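You operate a simulated robot arm through the tools that you are given. There is no shell and no other tool.

You run a simulated robot arm. Do the job below in one go: nothing can be reset, and whatever is moved stays where it is left.

Task
Brush the white and blue lids, then lid the green and blue trays.
Fine: all dust off both before any lid goes on; lid brush back where it stood; white lid on the green tray, blue lid on the blue tray. Set down upright: lid brush. What is to be rubbed or washed off counts as gone when no trace of it is left.
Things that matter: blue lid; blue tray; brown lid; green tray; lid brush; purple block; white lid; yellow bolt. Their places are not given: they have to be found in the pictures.

Only the result counts: the job must be done as asked and must still hold three seconds after the hand-in. Knocking over, shifting, dropping, spilling or breaking anything else fails it. Lids that push on must go on centred and level and be pressed home; caps that screw on are set level and turned clockwise until they are tight.

Robot
A 6-joint arm with a two-finger gripper, fixed in place. Base frame: the origin is at the foot of the arm, x ahead of it, y to its left, z up; the work surface is at about z = 802. Units: mm, degrees, N and s.
Its first joint turns from -166.0 to 166.0 degrees. Payload 3.43 kg.
The tool frame sits at the grasp point between the pads (the TCP): z along the fingers, y along the line on which they close. The tips reach 20 mm beyond it. The gripper opens to 190 mm. The gripper's body begins 248 mm behind the TCP.
Orientation is that of the tool frame in the base frame, as a unit quaternion [x, y, z, w]. With the fingers straight down and closing along the base's y, the tool's x points along the base's -x, its y along +y and its z along -z.

Tools
- The arm moves only by the tool arm_command. Its argument "moves" is a list of rows, each a list of 6 numbers: the shift along the tool's x, y, z in mm, then the turn, a rotation vector about the tool's x, y, z in degrees. In form: [[dx, dy, dz, rx, ry, rz], ...]. A call has 1 to 20 rows; each row shifts and turns the commanded pose from where the row before left it, along the tool's axes as they then stand. "grip" is the finger opening in mm, from 0 to 190, set as the call begins (left out, the last holds). Each row takes 0.2 s and may step no farther than 50 mm and 8.6 degrees from the row before; otherwise, or with a gripper value out of range, the whole call is refused. A pose out of reach is approached as far as the arm can. The call stops where the force on the tool passes 40 N (or 10 N more than at its start, if that is more) or the arm is blocked; 0.2 s more then pass. Each finger travels about 153 mm/s and halts on what it meets, pressing with about 41 N; the grip force reading is that of the motor and also rises with nothing between the fingers. The clock runs only during rows and for 0.2 s after the last one: add rows that do not move to give the fingers time. It gives the time, the measured TCP pose, the force on the tool (base axes), the opening and the grip force at its end, in the units of the frame above (readings bear some noise), with the torque about the TCP (base axes, N m) and any sound that the robot's microphone picked up, and new pictures: "views" is both (left out), scene, wrist or none.
- Cameras (640 x 400 px; columns grow to the right, rows downward): "scene" is fixed at [399.6, -649, 1624.7]; the picture's right is [0.00, -1.00, 0.00], its down [-1.00, -0.00, -0.09] and it looks along [0.09, 0.00, -1.00] (base axes); focal length 214 px, centre (320, 200). "wrist" rides on the gripper at [70, -8, -288] in the tool frame; the picture's right is [0.12, 0.99, 0.00], its down [-0.96, 0.11, -0.25] and it looks along [-0.25, 0.03, 0.97] (tool axes); focal length 261 px, centre (320, 200).
- slide_trunk(by): slides the trunk up (or, below 0, down) by that many mm; the arm rides with it, the base frame stays. It gives what a move gives, with no picture.
- pixel_to_xyz(camera, pixels): for up to 12 pixels [column, row] of the newest picture of that camera ("zoom" is the newest enlarged one), the place [x, y, z] in the base frame of the surface seen there, good to about 3 mm. No time passes.
- close_up(camera, box): a new picture of the part [left, top, right, bottom] of that camera's present view, enlarged. No time passes.
- job_done(): hands the job in; it is judged then, once.

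Leave the gripper open and the arm clear of the work at the hand-in unless told otherwise.

The tools are called after "Request:" as a command line: name --pt "numbers of a row" for each row, then --argument value for the rest, lists and objects as JSON in quotes. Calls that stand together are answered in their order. arm_command: Moves the arm, as the interface text tells. Its arguments: {"type":"object","properties":{"moves":{"type":"array","items":{"type":"array","items":{"type":"number"}}},"grip":{"type":"number"},"views":{"type":"string","enum":["both","scene","wrist","none"]}},"required":["moves"]} The other tools are called the same way: slide_trunk (by) slides the trunk up or down; pixel_to_xyz (camera, pixels) gives the place of the surface under pixels of a picture; close_up (camera, box) takes an enlarged picture of a part of a camera's view; job_done () hands the job in.

At the start:

```text
clock: 0.0
position: [190.4, -712.1, 1107.4]
ee_rot: [-0.001, 1.0, 0.0, 0.001]
contact_force: [-0.1, 1.4, -0.3]
wrist_torque: [0.01, 0.01, -0.02]
width: 189.8
grip_force: 0.1
trunk travel left (down, up): [-325.0, 115.0]
```

scene: 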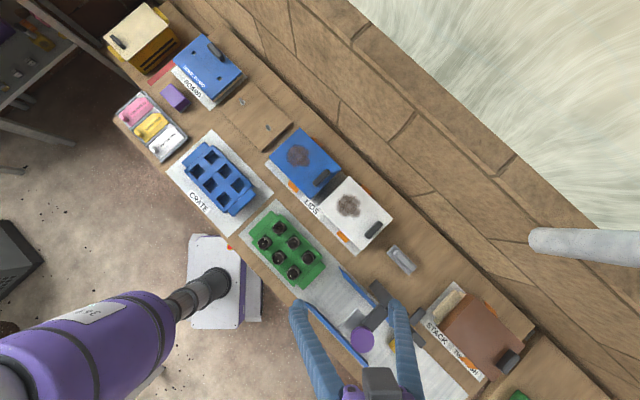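
wrist: 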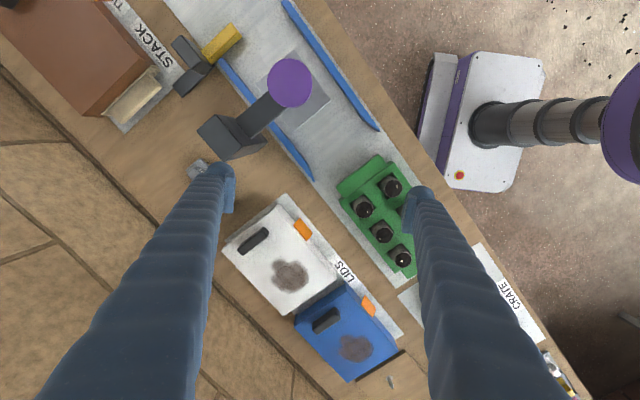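

I see a workbench running diagonally with a blue and a white lid (dust on both), a green tray and a blue tray, and other items. I'll take enlarged pictures first to identify everything.

Request:
close_up --camera "scene" --box '[240, 110, 440, 290]'

Request:
close_up --camera "scene" --box '[300, 240, 540, 400]'

Request:
close_up --camera "scene" --box '[90, 0, 290, 180]'

Request:
close_up --camera "wrist" --box '[150, 0, 450, 200]'

Request:
close_up --camera "wrist" --box '[200, 150, 450, 400]'

```text
2.22 times, centred on (340, 200) of scene
```

zoom: 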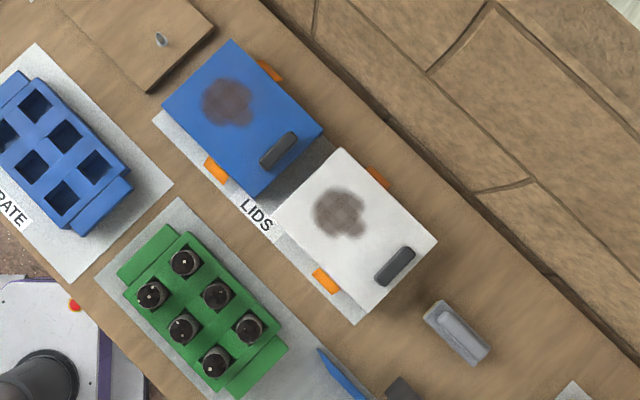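

```text
2.50 times, centred on (420, 320) of scene
```

zoom: 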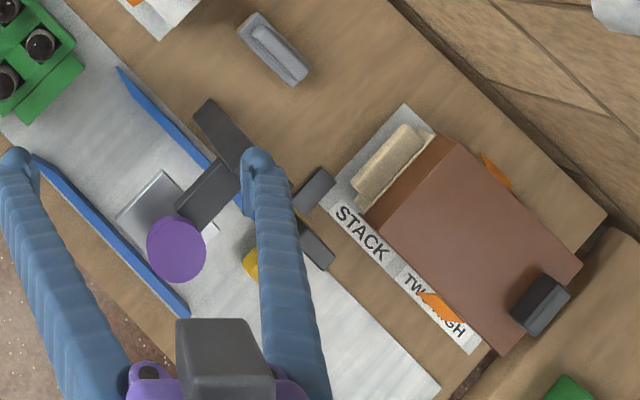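

```text
2.22 times, centred on (190, 90) of scene
```

zoom: 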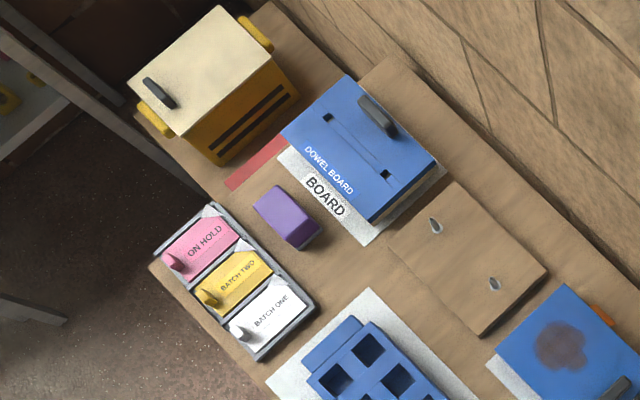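

```text
2.00 times, centred on (300, 100) of wrist
```

zoom: 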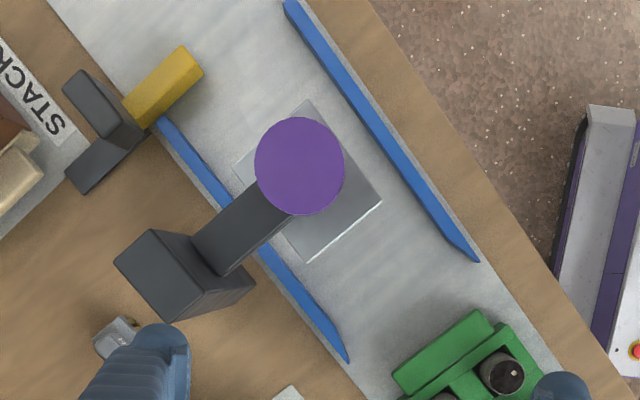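

```text
1.60 times, centred on (325, 275) of wrist
```

zoom: 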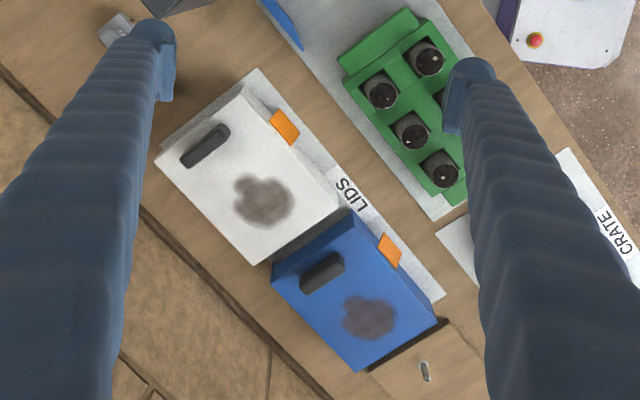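

The lids each have a grip handle and a dust patch. I need 3D positions, and the brush candidates are the grey piece at scene (400,260) and the tan piece at (450,300). I'll zoom in on both.

Request:
close_up --camera "scene" --box '[370, 230, 434, 270]'

Request:
pixel_to_xyz --camera "zoom" --pixels '[[320, 220], [300, 280], [250, 200], [400, 350], [330, 330], [200, 150], [150, 300], [450, 200], [100, 60]]'

Request:
close_up --camera "scene" --box '[420, 270, 540, 350]'

Request:
pixel_to_xyz --camera "scene" --pixels '[[402, 260], [448, 300], [480, 330], [510, 358], [362, 340], [380, 295], [395, 345], [374, 229], [323, 178], [348, 205], [297, 155], [290, 250]]'

```text
10.00 times, centred on (402, 250) of scene
```

zoom: 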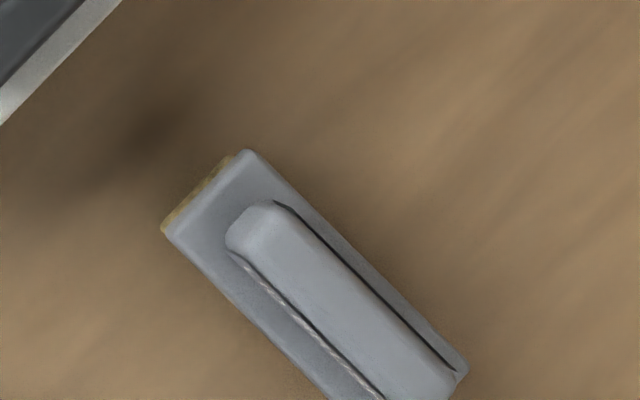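

```text
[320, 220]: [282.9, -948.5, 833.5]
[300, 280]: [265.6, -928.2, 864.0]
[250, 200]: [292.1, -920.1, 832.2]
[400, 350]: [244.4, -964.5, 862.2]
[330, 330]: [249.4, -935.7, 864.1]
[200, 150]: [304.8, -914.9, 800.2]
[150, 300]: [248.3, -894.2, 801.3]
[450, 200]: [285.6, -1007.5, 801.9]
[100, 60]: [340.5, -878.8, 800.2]
```

```text
5.00 times, centred on (480, 310) of scene
```

zoom: 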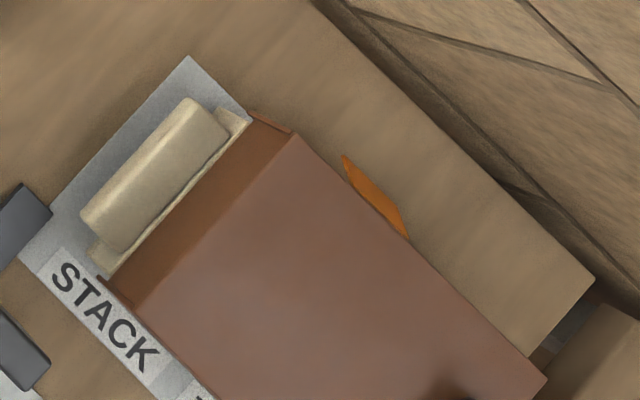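

```text
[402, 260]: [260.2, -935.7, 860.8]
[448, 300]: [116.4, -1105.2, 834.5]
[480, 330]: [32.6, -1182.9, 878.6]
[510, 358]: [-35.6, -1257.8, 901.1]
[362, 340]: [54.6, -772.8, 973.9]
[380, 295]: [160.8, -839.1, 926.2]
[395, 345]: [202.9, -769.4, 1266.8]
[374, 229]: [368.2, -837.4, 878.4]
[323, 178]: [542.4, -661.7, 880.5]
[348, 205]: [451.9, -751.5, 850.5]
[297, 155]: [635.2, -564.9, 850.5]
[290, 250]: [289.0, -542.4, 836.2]
```

The grey piece is the lid brush: its handle top is at z≈864, its body at z≈833 and it has bristles beneath. Next I'll measure its geometry, the lids and the trays.

Request:
close_up --camera "scene" --box '[376, 235, 432, 285]'

Request:
pixel_to_xyz --camera "zoom" --pixels '[[180, 130], [200, 100], [255, 85], [450, 310], [430, 335], [380, 370], [230, 150], [270, 190], [330, 250], [400, 320], [300, 190], [280, 270]]'

Request:
close_up --camera "scene" --box '[260, 120, 404, 260]'

Request:
pixel_to_xyz --camera "zoom" --pixels '[[100, 100], [320, 200]]'

```text
8.00 times, centred on (404, 260) of scene
```

zoom: 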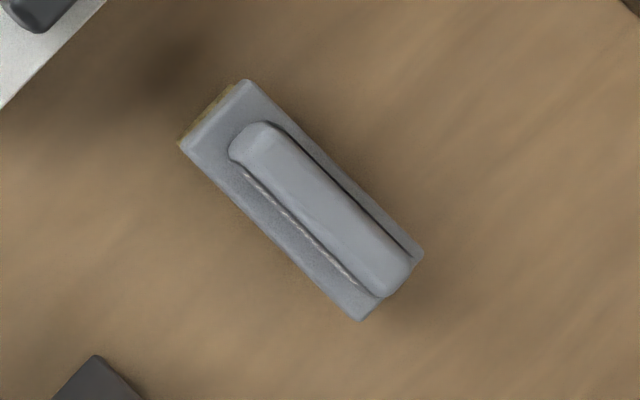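

```text
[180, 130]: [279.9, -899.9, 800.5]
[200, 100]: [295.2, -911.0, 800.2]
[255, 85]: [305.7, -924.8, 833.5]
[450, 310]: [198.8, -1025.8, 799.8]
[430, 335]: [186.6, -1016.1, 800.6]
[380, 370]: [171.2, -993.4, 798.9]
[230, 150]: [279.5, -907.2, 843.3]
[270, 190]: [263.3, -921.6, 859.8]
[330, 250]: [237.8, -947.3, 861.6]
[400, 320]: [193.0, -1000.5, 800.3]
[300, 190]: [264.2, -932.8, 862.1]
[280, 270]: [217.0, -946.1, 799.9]
```

```text
2.86 times, centred on (332, 190) of scene
```

zoom: 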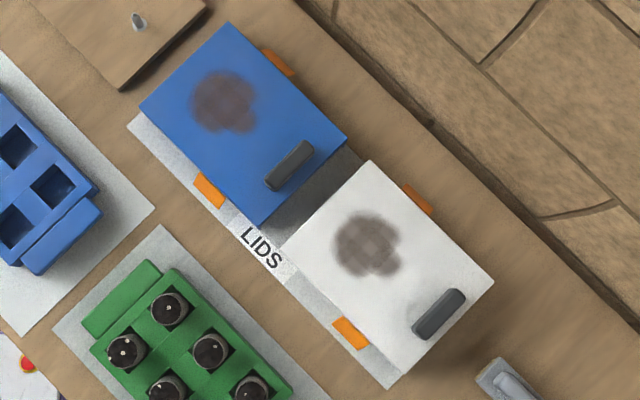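

```text
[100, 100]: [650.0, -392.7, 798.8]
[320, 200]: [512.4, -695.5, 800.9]
```

The brush body is about 109×43 mm, centred near (253,-945), with its long axis at about 45°. The white lid is about 218×179 mm, centred near (418,-770). Next I'll probe the orange tabs, handles, gaps and trays.

Request:
close_up --camera "scene" --box '[290, 170, 402, 260]'

Request:
pixel_to_xyz --camera "zoom" --pixels '[[320, 310], [435, 100], [460, 110], [300, 295], [330, 335], [480, 260], [450, 290], [510, 235], [250, 130], [230, 150], [300, 240], [420, 350]]'

Request:
close_up --camera "scene" --box '[262, 120, 358, 215]'

Request:
pixel_to_xyz --camera "zoom" --pixels '[[180, 280], [280, 90], [320, 230], [340, 240]]'

Request:
close_up --camera "scene" --box '[235, 195, 345, 300]'

Request:
pixel_to_xyz --camera "zoom" --pixels '[[200, 100], [320, 200], [180, 200]]'

Request:
close_up --camera "scene" --box '[165, 130, 275, 230]'

Request:
pixel_to_xyz --camera "zoom" --pixels '[[200, 100], [320, 200], [180, 200]]'

```text
4.44 times, centred on (346, 215) of scene
```

zoom: 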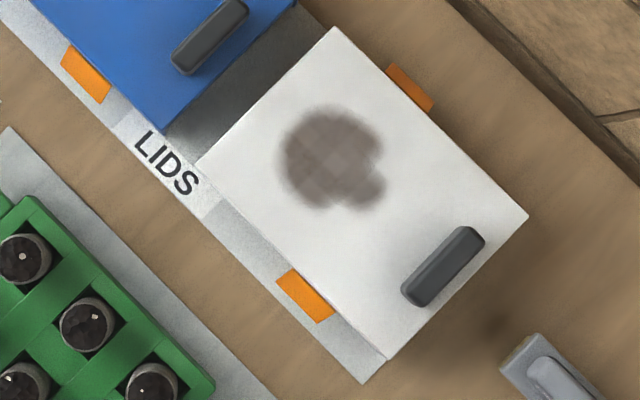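

```text
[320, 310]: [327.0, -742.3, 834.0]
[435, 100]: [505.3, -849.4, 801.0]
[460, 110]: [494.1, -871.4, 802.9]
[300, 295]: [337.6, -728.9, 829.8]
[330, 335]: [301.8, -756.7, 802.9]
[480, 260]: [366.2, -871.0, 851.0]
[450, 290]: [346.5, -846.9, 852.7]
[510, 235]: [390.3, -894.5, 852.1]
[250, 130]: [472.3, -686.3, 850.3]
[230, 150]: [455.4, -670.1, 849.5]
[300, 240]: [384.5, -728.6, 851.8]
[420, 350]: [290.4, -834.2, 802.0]
```

```text
4.21 times, centred on (310, 168) of scene
```

zoom: 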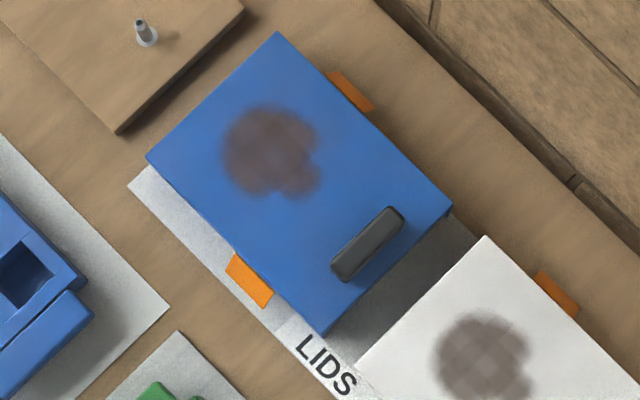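

```text
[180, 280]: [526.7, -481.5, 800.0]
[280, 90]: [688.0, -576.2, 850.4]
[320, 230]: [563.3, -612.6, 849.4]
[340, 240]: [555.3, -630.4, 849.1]
```

```text
3.81 times, centred on (290, 248) of scene
```

zoom: 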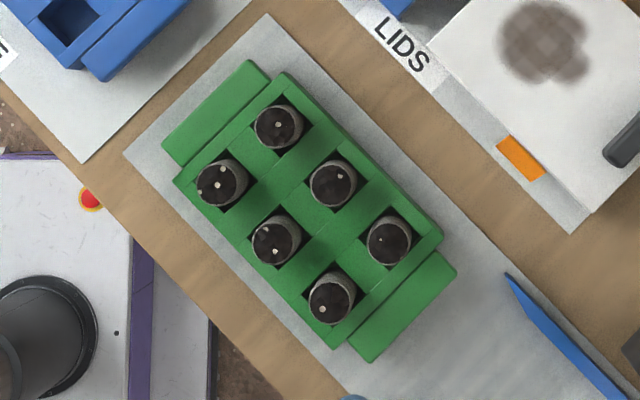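

```text
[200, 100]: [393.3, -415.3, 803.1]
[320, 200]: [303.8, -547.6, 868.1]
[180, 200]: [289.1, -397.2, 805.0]
```

```text
4.00 times, centred on (220, 180) of scene
```

zoom: 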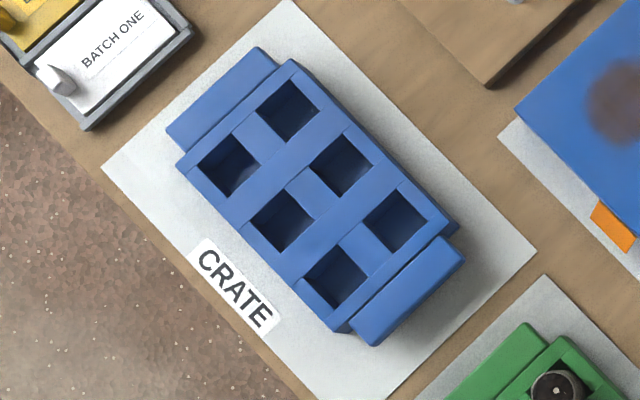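

```text
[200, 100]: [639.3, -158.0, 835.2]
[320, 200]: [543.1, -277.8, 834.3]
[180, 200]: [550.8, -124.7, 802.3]
```

I have pixel coordinates for each zoom now, so I'll repeat the close-ups with targeted queries.

Request:
close_up --camera "scene" --box '[290, 170, 402, 260]'

Request:
pixel_to_xyz --camera "zoom" --pixels '[[443, 265], [465, 240], [418, 292], [305, 297], [412, 88], [255, 95], [290, 40], [200, 125], [375, 345], [240, 225], [210, 55], [465, 285]]'

Request:
close_up --camera "scene" --box '[262, 120, 358, 215]'

Request:
pixel_to_xyz --camera "zoom" --pixels '[[367, 243], [390, 220], [345, 265], [250, 280], [350, 92], [278, 40], [155, 160], [322, 328], [445, 208], [150, 190], [400, 290], [270, 150]]'

Request:
close_up --camera "scene" --box '[235, 195, 345, 300]'

Request:
pixel_to_xyz --camera "zoom" --pixels '[[215, 115], [280, 125], [220, 185], [335, 185], [275, 240], [390, 240], [332, 297], [308, 212], [405, 310], [287, 80], [182, 182], [435, 238]]'

Request:
close_up --camera "scene" --box '[165, 130, 275, 230]'

Request:
pixel_to_xyz --camera "zoom" --pixels '[[220, 100], [410, 290], [312, 197], [292, 65], [182, 167], [450, 222], [338, 325], [285, 105], [228, 165], [340, 165], [282, 218], [335, 275]]'

```text
4.44 times, centred on (346, 215) of scene
```

zoom: 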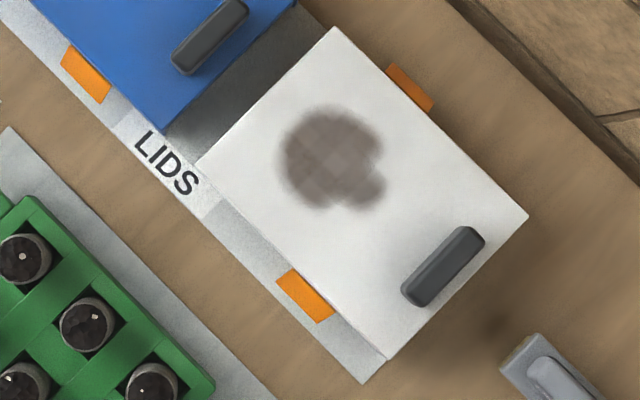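

```text
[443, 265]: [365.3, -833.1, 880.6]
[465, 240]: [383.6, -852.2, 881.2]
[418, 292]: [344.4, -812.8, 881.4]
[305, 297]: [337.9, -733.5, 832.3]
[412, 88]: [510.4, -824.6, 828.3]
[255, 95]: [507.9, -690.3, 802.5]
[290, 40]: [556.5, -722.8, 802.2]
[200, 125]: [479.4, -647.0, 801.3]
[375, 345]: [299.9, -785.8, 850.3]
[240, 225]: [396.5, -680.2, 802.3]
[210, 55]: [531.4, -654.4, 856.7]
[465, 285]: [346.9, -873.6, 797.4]
```

```text
4.21 times, centred on (310, 168) of scene
```

zoom: 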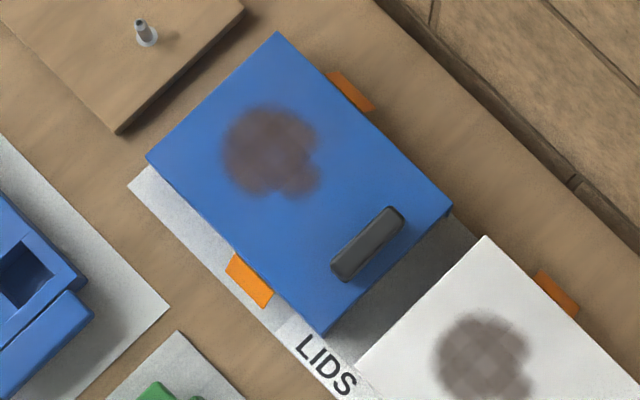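

```text
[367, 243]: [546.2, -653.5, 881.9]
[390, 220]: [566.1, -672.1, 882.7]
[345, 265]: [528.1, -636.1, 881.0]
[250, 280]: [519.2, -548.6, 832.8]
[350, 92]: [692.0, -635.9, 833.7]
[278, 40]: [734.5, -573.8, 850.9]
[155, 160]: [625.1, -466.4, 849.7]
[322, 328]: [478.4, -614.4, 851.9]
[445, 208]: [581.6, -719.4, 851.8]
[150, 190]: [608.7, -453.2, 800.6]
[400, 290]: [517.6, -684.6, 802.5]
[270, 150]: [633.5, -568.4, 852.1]
```

```text
3.81 times, centred on (290, 248) of scene
```

zoom: 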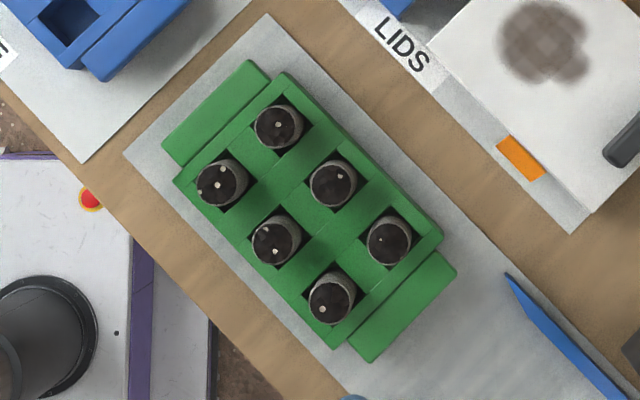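

```text
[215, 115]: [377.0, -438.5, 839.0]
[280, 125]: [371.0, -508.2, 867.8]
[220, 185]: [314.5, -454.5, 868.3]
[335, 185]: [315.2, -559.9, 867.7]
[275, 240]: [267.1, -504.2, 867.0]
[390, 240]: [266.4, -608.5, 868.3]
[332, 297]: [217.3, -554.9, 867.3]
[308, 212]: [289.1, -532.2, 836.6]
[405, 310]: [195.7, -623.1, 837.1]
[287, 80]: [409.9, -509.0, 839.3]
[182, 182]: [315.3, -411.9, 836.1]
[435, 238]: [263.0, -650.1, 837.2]
```

```text
4.00 times, centred on (220, 180) of scene
```

zoom: 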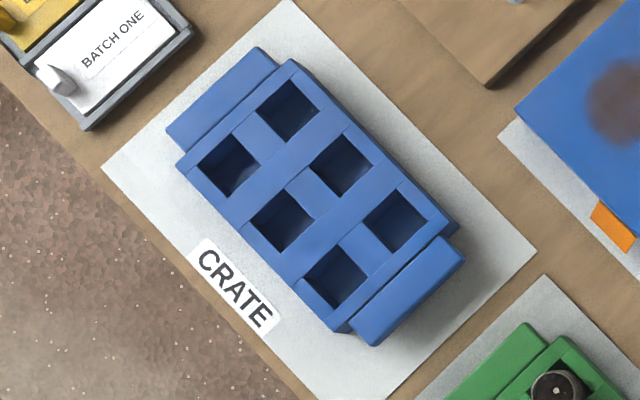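

```text
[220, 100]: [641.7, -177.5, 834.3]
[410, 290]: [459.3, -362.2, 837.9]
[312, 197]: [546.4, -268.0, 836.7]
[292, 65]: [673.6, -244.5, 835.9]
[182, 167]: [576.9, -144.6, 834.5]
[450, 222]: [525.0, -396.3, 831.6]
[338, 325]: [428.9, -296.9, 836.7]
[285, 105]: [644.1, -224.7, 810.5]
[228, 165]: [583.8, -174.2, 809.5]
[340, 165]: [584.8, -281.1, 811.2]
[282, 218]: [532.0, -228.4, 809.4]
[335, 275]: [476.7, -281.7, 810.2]
```

The white and blue lids are about 220×161 mm with tops at z≈850. The trays are about 217×145 mm with tops at z≈837, and all of them lie at about 45°. The brown lid in STACK sits on a tan tray with its top at z≈878, which shows me what a seated lid looks like. Next I'll look at the edges in the wrist view.

Request:
close_up --camera "wrist" --box '[215, 185, 345, 320]'

Request:
close_up --camera "wrist" --box '[0, 0, 190, 140]'

Request:
pixel_to_xyz --camera "zoom" --pixels '[[300, 60], [350, 280], [420, 270], [470, 230], [330, 330], [440, 330], [450, 160], [200, 100], [290, 340], [480, 190], [380, 320], [100, 60]]'

Request:
close_up --camera "wrist" --box '[320, 140, 440, 290]'

```text
2.96 times, centred on (280, 252) of wrist
```

zoom: 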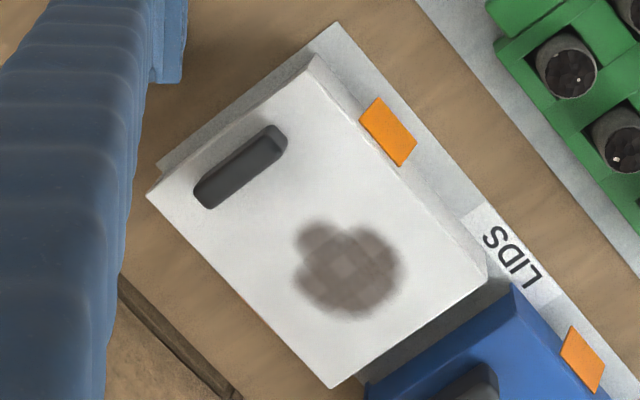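

```text
2.86 times, centred on (95, 70) of wrist
```

zoom: 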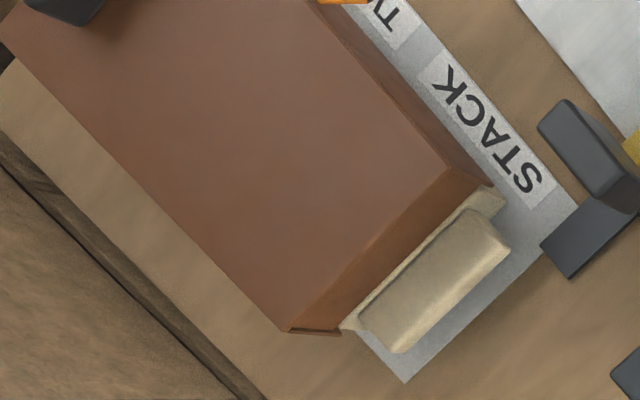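

```text
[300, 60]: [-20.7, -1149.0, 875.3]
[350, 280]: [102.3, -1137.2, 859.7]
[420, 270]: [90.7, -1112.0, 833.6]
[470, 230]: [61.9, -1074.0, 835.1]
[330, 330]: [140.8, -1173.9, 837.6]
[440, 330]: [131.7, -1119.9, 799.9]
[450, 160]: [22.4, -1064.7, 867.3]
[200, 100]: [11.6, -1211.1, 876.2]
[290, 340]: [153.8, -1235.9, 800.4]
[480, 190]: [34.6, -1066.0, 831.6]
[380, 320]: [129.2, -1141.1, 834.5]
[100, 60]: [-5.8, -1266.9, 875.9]
```

```text
2.67 times, centred on (380, 215) of wrist
```

zoom: 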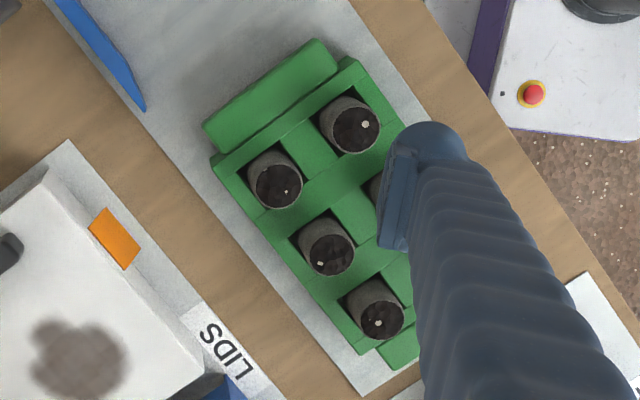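

The close-ups look like true high-resolution renders, so I'll zoom hard on the tray ends and on where the brown lid meets its tray to understand the fit.

Request:
close_up --camera "wrist" --box '[90, 50, 170, 110]'

Request:
close_up --camera "wrist" --box '[330, 145, 400, 190]'

Request:
pixel_to_xyz --camera "zoom" --pixels '[[200, 150], [320, 200], [150, 250], [250, 250], [400, 100], [100, 300]]'

Request:
close_up --camera "scene" --box '[310, 240, 350, 275]'

Request:
close_up --camera "wrist" --box '[220, 190, 300, 250]'

```text
6.67 times, centred on (130, 80) of wrist
```

zoom: 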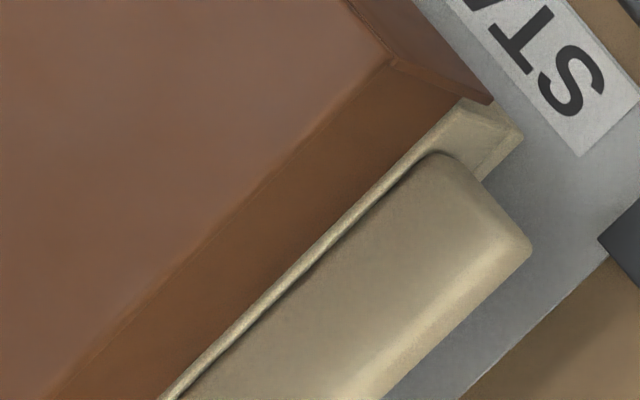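

```text
8.89 times, centred on (365, 168) of wrist
```

zoom: 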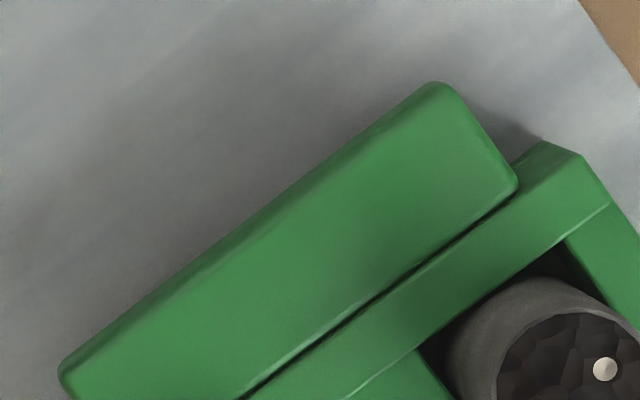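

```text
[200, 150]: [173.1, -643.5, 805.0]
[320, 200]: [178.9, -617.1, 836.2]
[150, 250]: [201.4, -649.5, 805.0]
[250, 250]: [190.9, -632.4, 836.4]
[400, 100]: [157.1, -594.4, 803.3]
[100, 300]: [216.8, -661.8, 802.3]
```

```text
11.43 times, centred on (330, 258) of scene
```

zoom: 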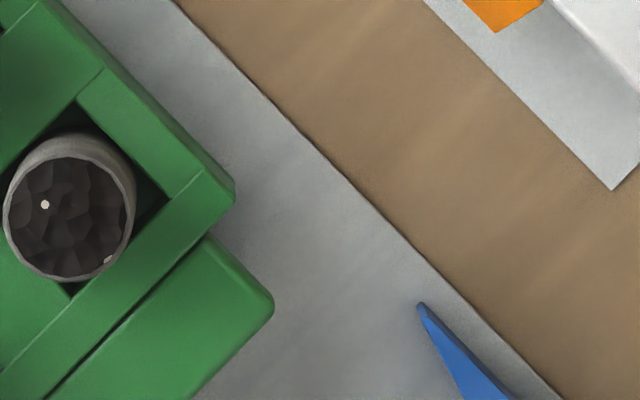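

```text
6.67 times, centred on (260, 220) of wrist
```

zoom: 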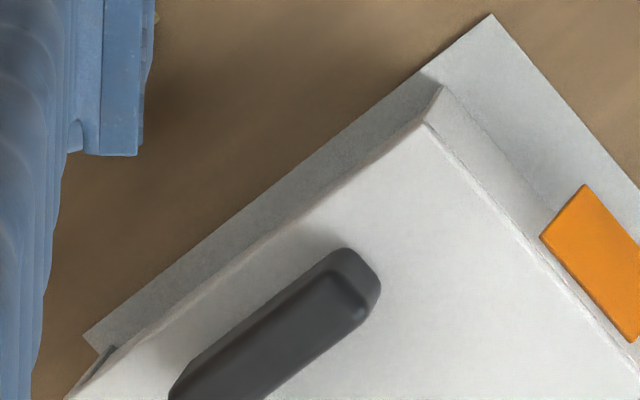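

I've worked out a plan:
- Everything is aligned at 45°, so I'll turn the tool −45° about its z. The fingers then close across the brush handle and across the lids' short sides.
- First I'll move high above the brush at about (254,-944) with the fingers partly closed to 60 mm, and check reach.

Request:
arm_command --pt "0 0 0 0 0 -7.5" --pt "0 0 0 0 0 -7.5" --pt "0 0 0 0 0 -7.5" --pt "0 0 0 0 0 -7.5" --pt "0 0 0 0 0 -7.5" --pt "0 0 0 0 0 -7.5" --pt "24 -42 0 0 0 0" --pt "24 -42 0 0 0 0" --pt "24 -42 0 0 0 0" --pt "24 -42 0 0 0 0" --pt "23 -41 0 0 0 0" --pt "0 0 0 0 0 0" --grip 60

```text
clock: 2.6
position: [253.9, -944.7, 1109.7]
ee_rot: [-0.383, 0.924, 0.001, 0.0]
contact_force: [-0.2, -1.0, 0.6]
wrist_torque: [0.14, 0.02, 0.01]
width: 60.2
grip_force: 0.0
trunk travel left (down, up): [-325.0, 115.0]
```

scene: 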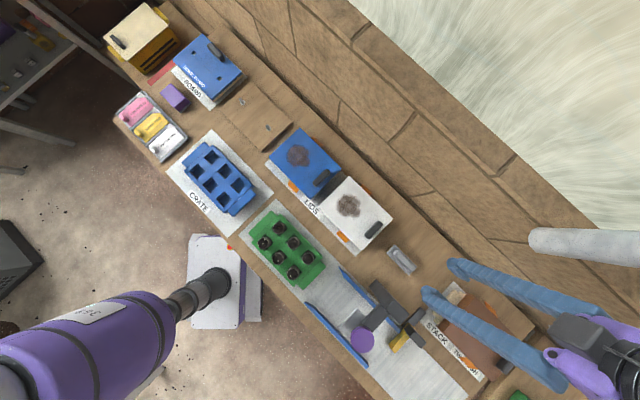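
wrist: 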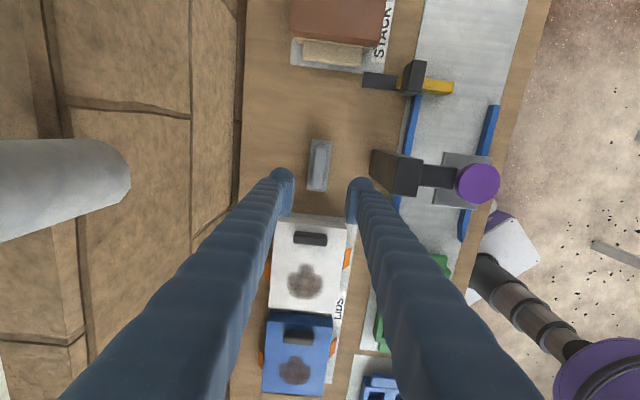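

I reached (254,-945) at z 1110. The brush is at wrist (319,165), and the press's dark block is at (395,170) beside it. I'll measure these precisely.

Request:
close_up --camera "wrist" --box '[280, 110, 440, 210]'

Request:
pixel_to_xyz --camera "zoom" --pixels '[[130, 125], [185, 125], [115, 310], [185, 320], [150, 150], [165, 150], [150, 230], [380, 170], [470, 200], [375, 230], [460, 300], [580, 250]]'

Request:
close_up --camera "scene" --box '[376, 235, 432, 285]'

Request:
pixel_to_xyz --camera "zoom" --pixels '[[247, 84], [184, 145], [418, 255], [362, 317], [265, 130], [238, 150], [405, 265], [384, 290], [322, 210]]'

```text
4.00 times, centred on (360, 160) of wrist
```

zoom: 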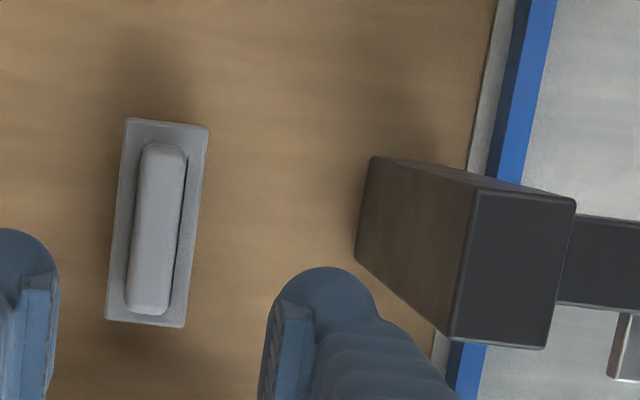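

```text
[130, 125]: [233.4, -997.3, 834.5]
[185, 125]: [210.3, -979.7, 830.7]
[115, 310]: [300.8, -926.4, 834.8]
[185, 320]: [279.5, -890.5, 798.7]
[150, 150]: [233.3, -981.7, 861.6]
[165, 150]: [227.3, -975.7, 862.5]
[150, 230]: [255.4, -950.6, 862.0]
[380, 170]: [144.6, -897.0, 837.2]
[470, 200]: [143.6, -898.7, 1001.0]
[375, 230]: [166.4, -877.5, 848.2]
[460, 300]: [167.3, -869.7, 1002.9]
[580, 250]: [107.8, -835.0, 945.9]
```

```text
8.00 times, centred on (404, 260) of scene
```

zoom: 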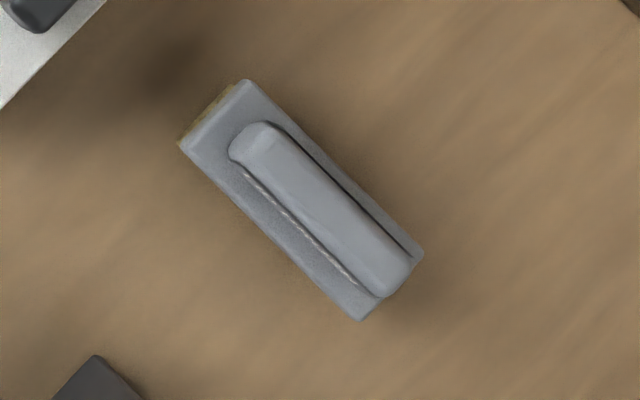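

```text
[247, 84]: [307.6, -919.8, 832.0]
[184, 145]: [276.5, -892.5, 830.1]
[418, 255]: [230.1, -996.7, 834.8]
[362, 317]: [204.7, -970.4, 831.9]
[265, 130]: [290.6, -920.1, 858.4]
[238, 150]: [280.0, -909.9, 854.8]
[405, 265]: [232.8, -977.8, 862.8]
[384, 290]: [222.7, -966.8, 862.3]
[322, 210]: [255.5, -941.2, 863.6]
```

The press block's face is about 110 mm from the brush centre and its top is at z≈1003. With a 60 mm opening there's plenty of clearance. The handle centre is about (254.5,-943) with its top at z≈862. I'll descend in steps and read the height before closing.

Request:
arm_command --pt "0 0 50 0 0 0" --pt "0 0 50 0 0 0" --pt "0 0 50 0 0 0" --pt "0 0 40 0 0 0" --pt "0 0 25 0 0 0" --pt "0 0 0 0 0 0"

```text
clock: 4.0
position: [254.5, -944.0, 892.3]
ee_rot: [-0.383, 0.924, 0.0, 0.0]
contact_force: [-0.7, -0.5, -0.8]
wrist_torque: [0.04, -0.01, 0.03]
width: 60.0
grip_force: 0.0
trunk travel left (down, up): [-325.0, 115.0]
```

scene: 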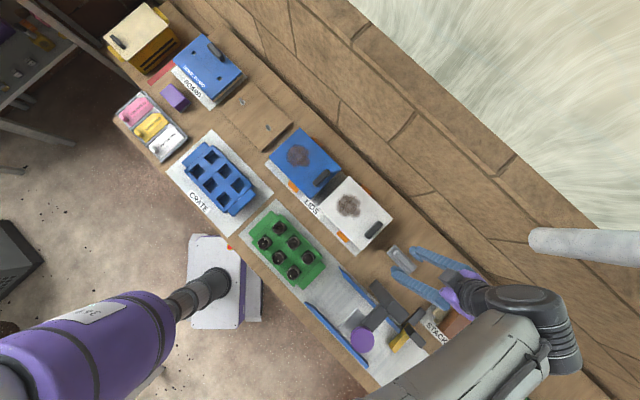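
wrist: 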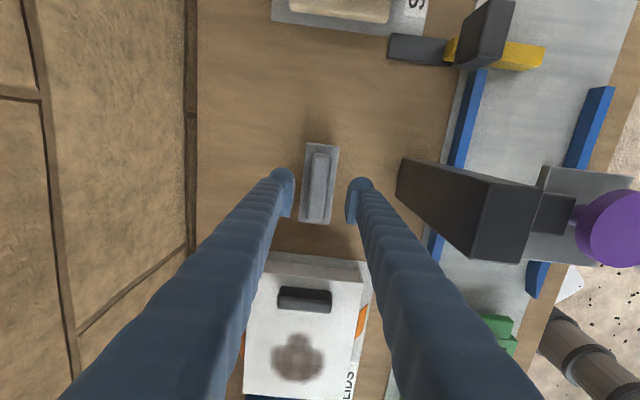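

At z 892 the fingers straddle the brush handle. I'll go down 34 mm to z≈858, which puts the tips about 4 mm above the brush body.

Request:
arm_command --pt "0 0 18 0 0 0" --pt "0 0 10 0 0 0" --pt "0 0 6 0 0 0" --pt "0 0 0 0 0 0"

Request:
close_up --camera "wrist" --box '[250, 100, 410, 250]'

```text
clock: 5.0
position: [254.2, -943.9, 859.3]
ee_rot: [-0.384, 0.923, 0.001, 0.0]
contact_force: [-0.8, -0.5, 0.2]
wrist_torque: [0.02, -0.02, 0.01]
width: 60.1
grip_force: 0.1
trunk travel left (down, up): [-325.0, 115.0]
```

scene: 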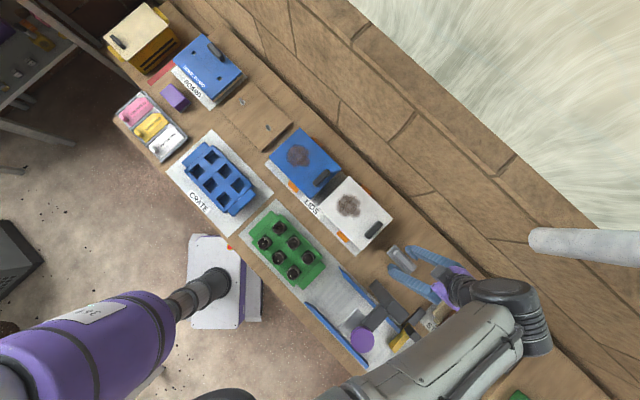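
wrist: 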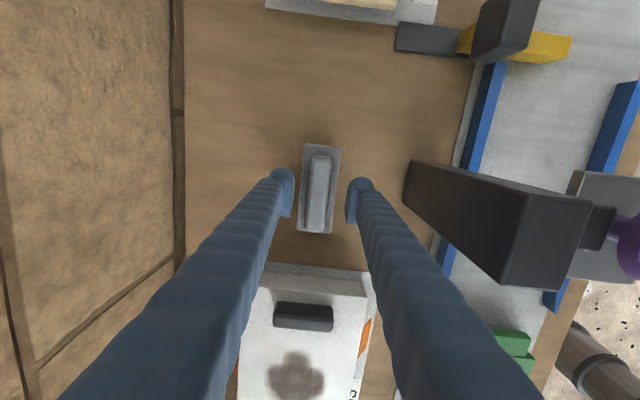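

```text
2.67 times, centred on (330, 175) of wrist
```

zoom: 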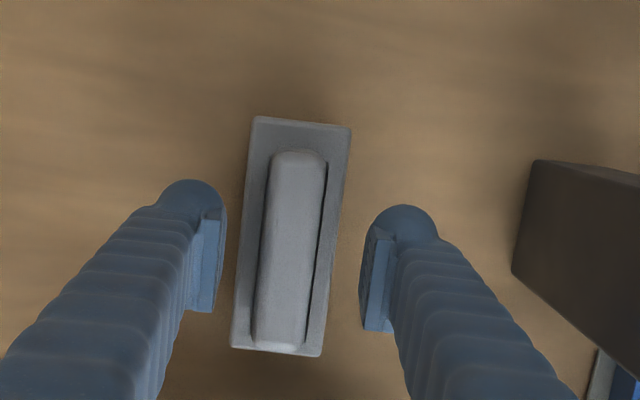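

The brush is aligned between the pads. I'll close the gripper on the handle.

Request:
arm_command --pt "0 0 0 0 0 0" --pt "0 0 0 0 0 0" --pt "0 0 0 0 0 0" --pt "0 0 0 0 0 0" --grip 0

Request:
close_up --camera "wrist" --box '[250, 100, 410, 250]'

```text
clock: 6.0
position: [255.1, -943.6, 858.7]
ee_rot: [-0.383, 0.924, 0.0, 0.0]
contact_force: [0.4, -0.9, 1.4]
wrist_torque: [-0.05, -0.03, -0.02]
width: 22.8
grip_force: 41.0
trunk travel left (down, up): [-325.0, 115.0]
```

scene: 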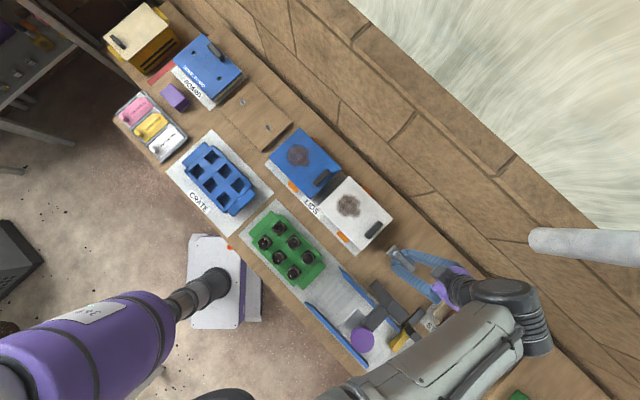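
wrist: 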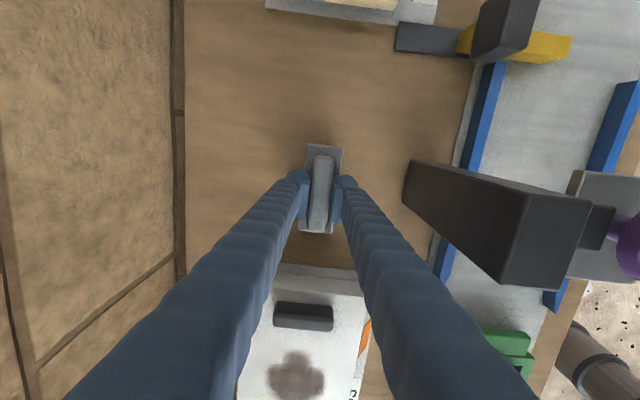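

```text
2.67 times, centred on (330, 175) of wrist
```

zoom: 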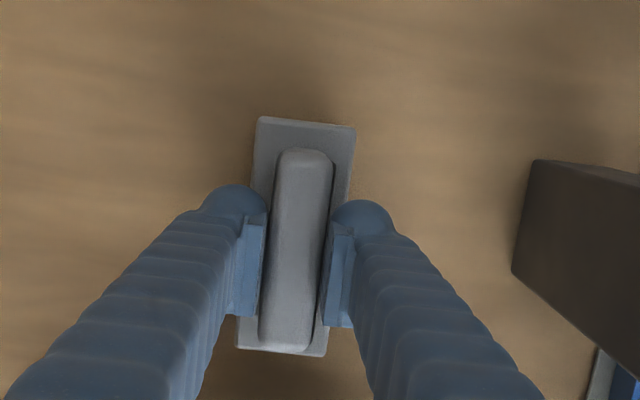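

The brush is gripped (width 22.8 mm, 41 N), with the grasp pose at TCP (255,-943.6,858.7). I'll lift it 130 mm, carry it over the white lid to the near side of the dust, and lower it to hover above the surface.

Request:
arm_command --pt "0 0 -15 0 0 0" --pt "0 0 -35 0 0 0" --pt "0 0 -40 0 0 0" --pt "0 0 -40 0 0 0" --pt "-41.8 8.2 0 0 0 0" --pt "-41.8 8.2 0 0 0 0" --pt "-41.8 8.2 0 0 0 0" --pt "-41.8 8.2 0 0 0 0" --pt "-41.8 8.2 0 0 0 0" --pt "-41.9 8.2 0 0 0 0" --pt "0 0 30 0 0 0" --pt "0 0 25 0 0 0" --pt "0 0 0 0 0 0"

Request:
close_up --camera "wrist" --box '[220, 100, 420, 300]'

```text
clock: 8.8
position: [397.1, -731.8, 932.4]
ee_rot: [-0.382, 0.924, 0.0, 0.0]
contact_force: [0.3, -0.4, -0.9]
wrist_torque: [-0.04, 0.02, 0.03]
width: 22.9
grip_force: 41.6
trunk travel left (down, up): [-325.0, 115.0]
```

scene: 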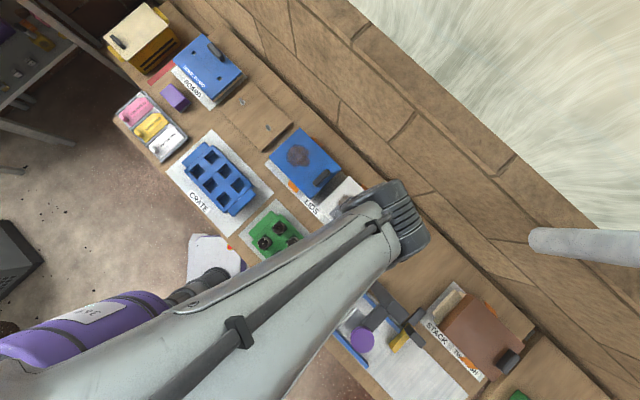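
wrist: 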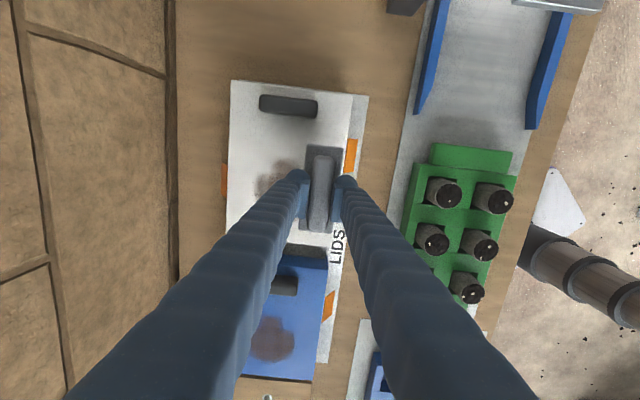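

```text
2.00 times, centred on (320, 200) of wrist
```

zoom: 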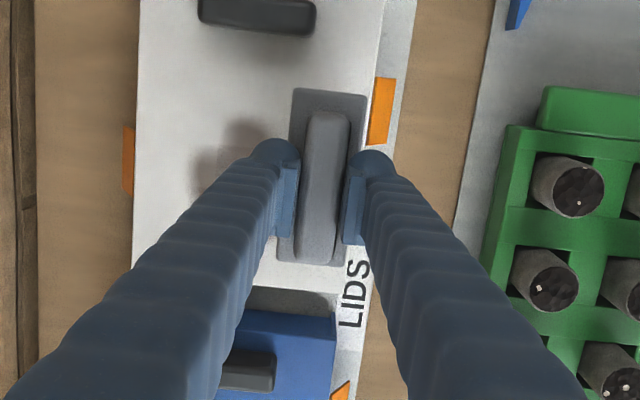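

The brush hovers over the lid at v≈−50 mm from its centre line, at z 932. I expect bristle contact near TCP z≈909, so I'll lower gently and watch the force.

Request:
arm_command --pt "0 0 12 0 0 0" --pt "0 0 8 0 0 0" --pt "0 0 2 0 0 0" --pt "0 0 0 0 0 0" --views "none"

Request:
arm_command --pt "0 0 1.5 0 0 0" --pt "0 0 0 0 0 0" --views "wrist"

```text
clock: 9.8
position: [398.2, -731.8, 911.0]
ee_rot: [-0.383, 0.924, 0.0, 0.0]
contact_force: [-0.4, 0.3, 0.7]
wrist_torque: [0.0, -0.01, 0.0]
width: 22.7
grip_force: 40.9
trunk travel left (down, up): [-325.0, 115.0]
```

```text
clock: 10.4
position: [396.8, -732.3, 909.3]
ee_rot: [-0.384, 0.923, 0.0, -0.001]
contact_force: [-0.2, -0.3, -0.8]
wrist_torque: [-0.01, 0.02, 0.03]
width: 22.7
grip_force: 40.7
trunk travel left (down, up): [-325.0, 115.0]
```

wrist: 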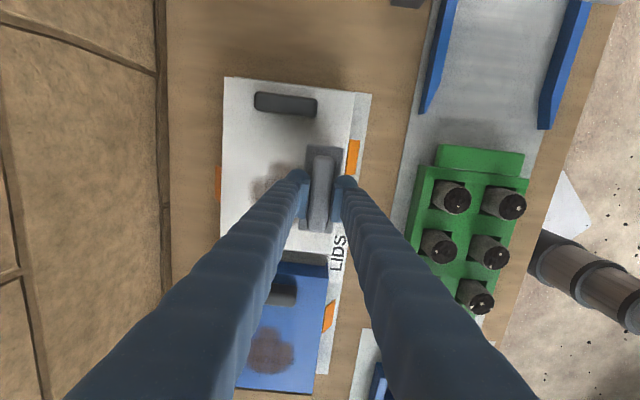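

No contact yet at 909.3. I'll continue in small steps.

Request:
arm_command --pt "0 0 1.5 0 0 0" --pt "0 0 0 0 0 0" --views "none"

Request:
arm_command --pt "0 0 1.5 0 0 0" --pt "0 0 0 0 0 0" --views "none"

```text
clock: 11.0
position: [397.3, -732.3, 908.0]
ee_rot: [-0.384, 0.923, 0.0, 0.0]
contact_force: [1.0, 0.5, 4.9]
wrist_torque: [0.15, 0.03, -0.01]
width: 22.8
grip_force: 41.0
trunk travel left (down, up): [-325.0, 115.0]
```

```text
clock: 11.6
position: [396.9, -731.4, 908.5]
ee_rot: [-0.384, 0.923, -0.001, 0.0]
contact_force: [2.4, -0.6, 15.9]
wrist_torque: [0.21, 0.04, -0.04]
width: 22.9
grip_force: 41.1
trunk travel left (down, up): [-325.0, 115.0]
```

Contact gives 5 N, then 16 N. I'll back off 1.2 mm to a light pressure and sweep 100 mm across the lid (+v, which is tool −y).

Request:
arm_command --pt "0 0 -1.2 0 0 0" --pt "0 -10 0 0 0 0" --pt "0 -10 0 0 0 0" --pt "0 -10 0 0 0 0" --pt "0 -10 0 0 0 0" --pt "0 -10 0 0 0 0" --pt "0 -10 0 0 0 0" --pt "0 -10 0 0 0 0" --pt "0 -10 0 0 0 0" --pt "0 -10 0 0 0 0" --pt "0 -10 0 0 0 0" --pt "0 0 0 0 0 0"

Request:
close_up --camera "wrist" --box '[220, 60, 480, 300]'

```text
clock: 14.2
position: [467.3, -802.3, 907.7]
ee_rot: [-0.383, 0.924, 0.001, 0.001]
contact_force: [0.1, -1.4, 1.4]
wrist_torque: [-0.02, -0.02, -0.03]
width: 22.6
grip_force: 41.5
trunk travel left (down, up): [-325.0, 115.0]
```

scene: 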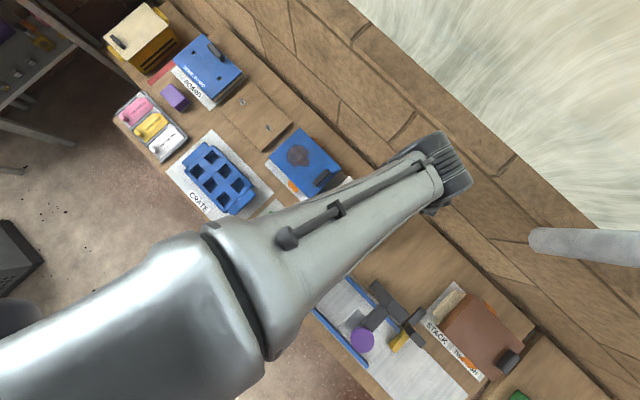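
wrist: 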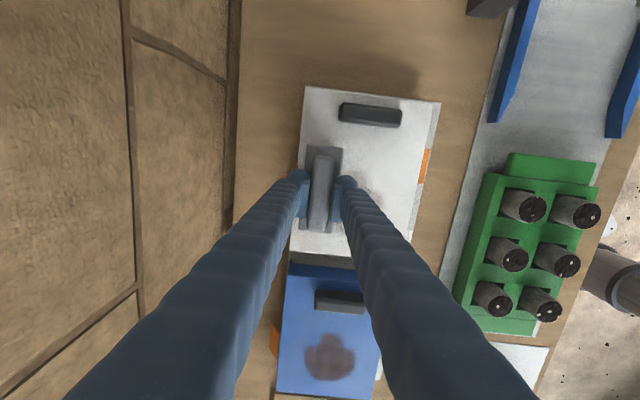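

```text
1.67 times, centred on (350, 180) of wrist
```

zoom: 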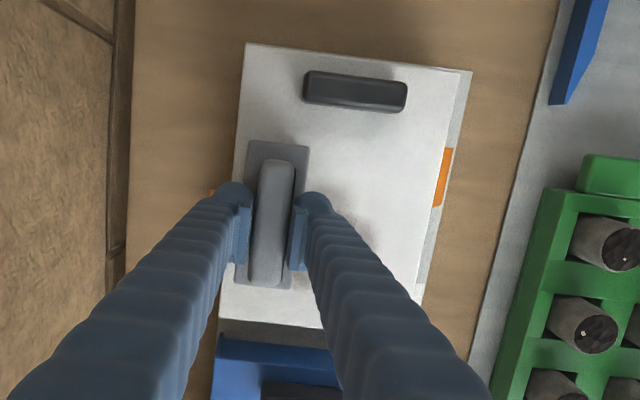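

The dust is nearly gone in the swept band, with faint traces left, and the force had dropped to 1.4 N. I'll press 1 mm more and sweep back, then shift 34 mm along the lid (lifted) and sweep both ways there.

Request:
arm_command --pt "0 0 1.0 0 0 0" --pt "0 10 0 0 0 0" --pt "0 10 0 0 0 0" --pt "0 10 0 0 0 0" --pt "0 10 0 0 0 0" --pt "0 10 0 0 0 0" --pt "0 10 0 0 0 0" --pt "0 10 0 0 0 0" --pt "0 10 0 0 0 0" --pt "0 10 0 0 0 0" --pt "0 10 0 0 0 0" --pt "0 0 0 0 0 0" --views "wrist"

Request:
close_up --camera "wrist" --box '[180, 60, 420, 300]'

```text
clock: 16.8
position: [398.0, -731.3, 908.6]
ee_rot: [-0.384, 0.923, 0.0, 0.001]
contact_force: [2.1, -3.1, 19.3]
wrist_torque: [-0.07, 0.06, 0.05]
width: 22.8
grip_force: 40.9
trunk travel left (down, up): [-325.0, 115.0]
```

wrist: 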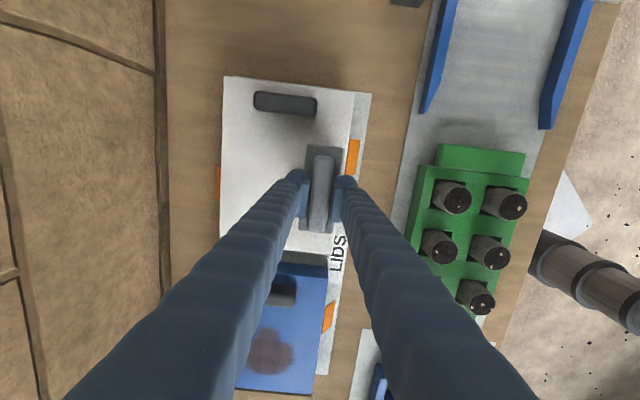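

```text
1.67 times, centred on (300, 180) of wrist
```

zoom: 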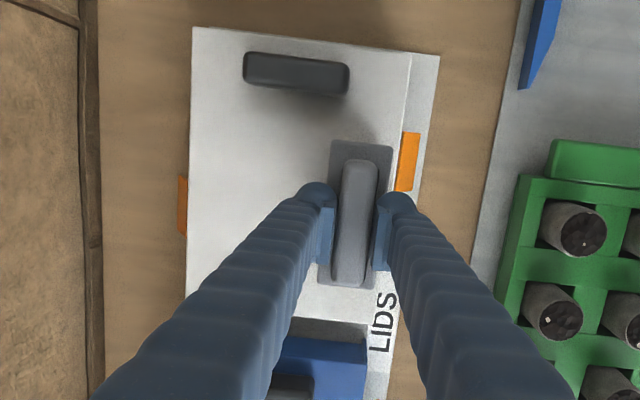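

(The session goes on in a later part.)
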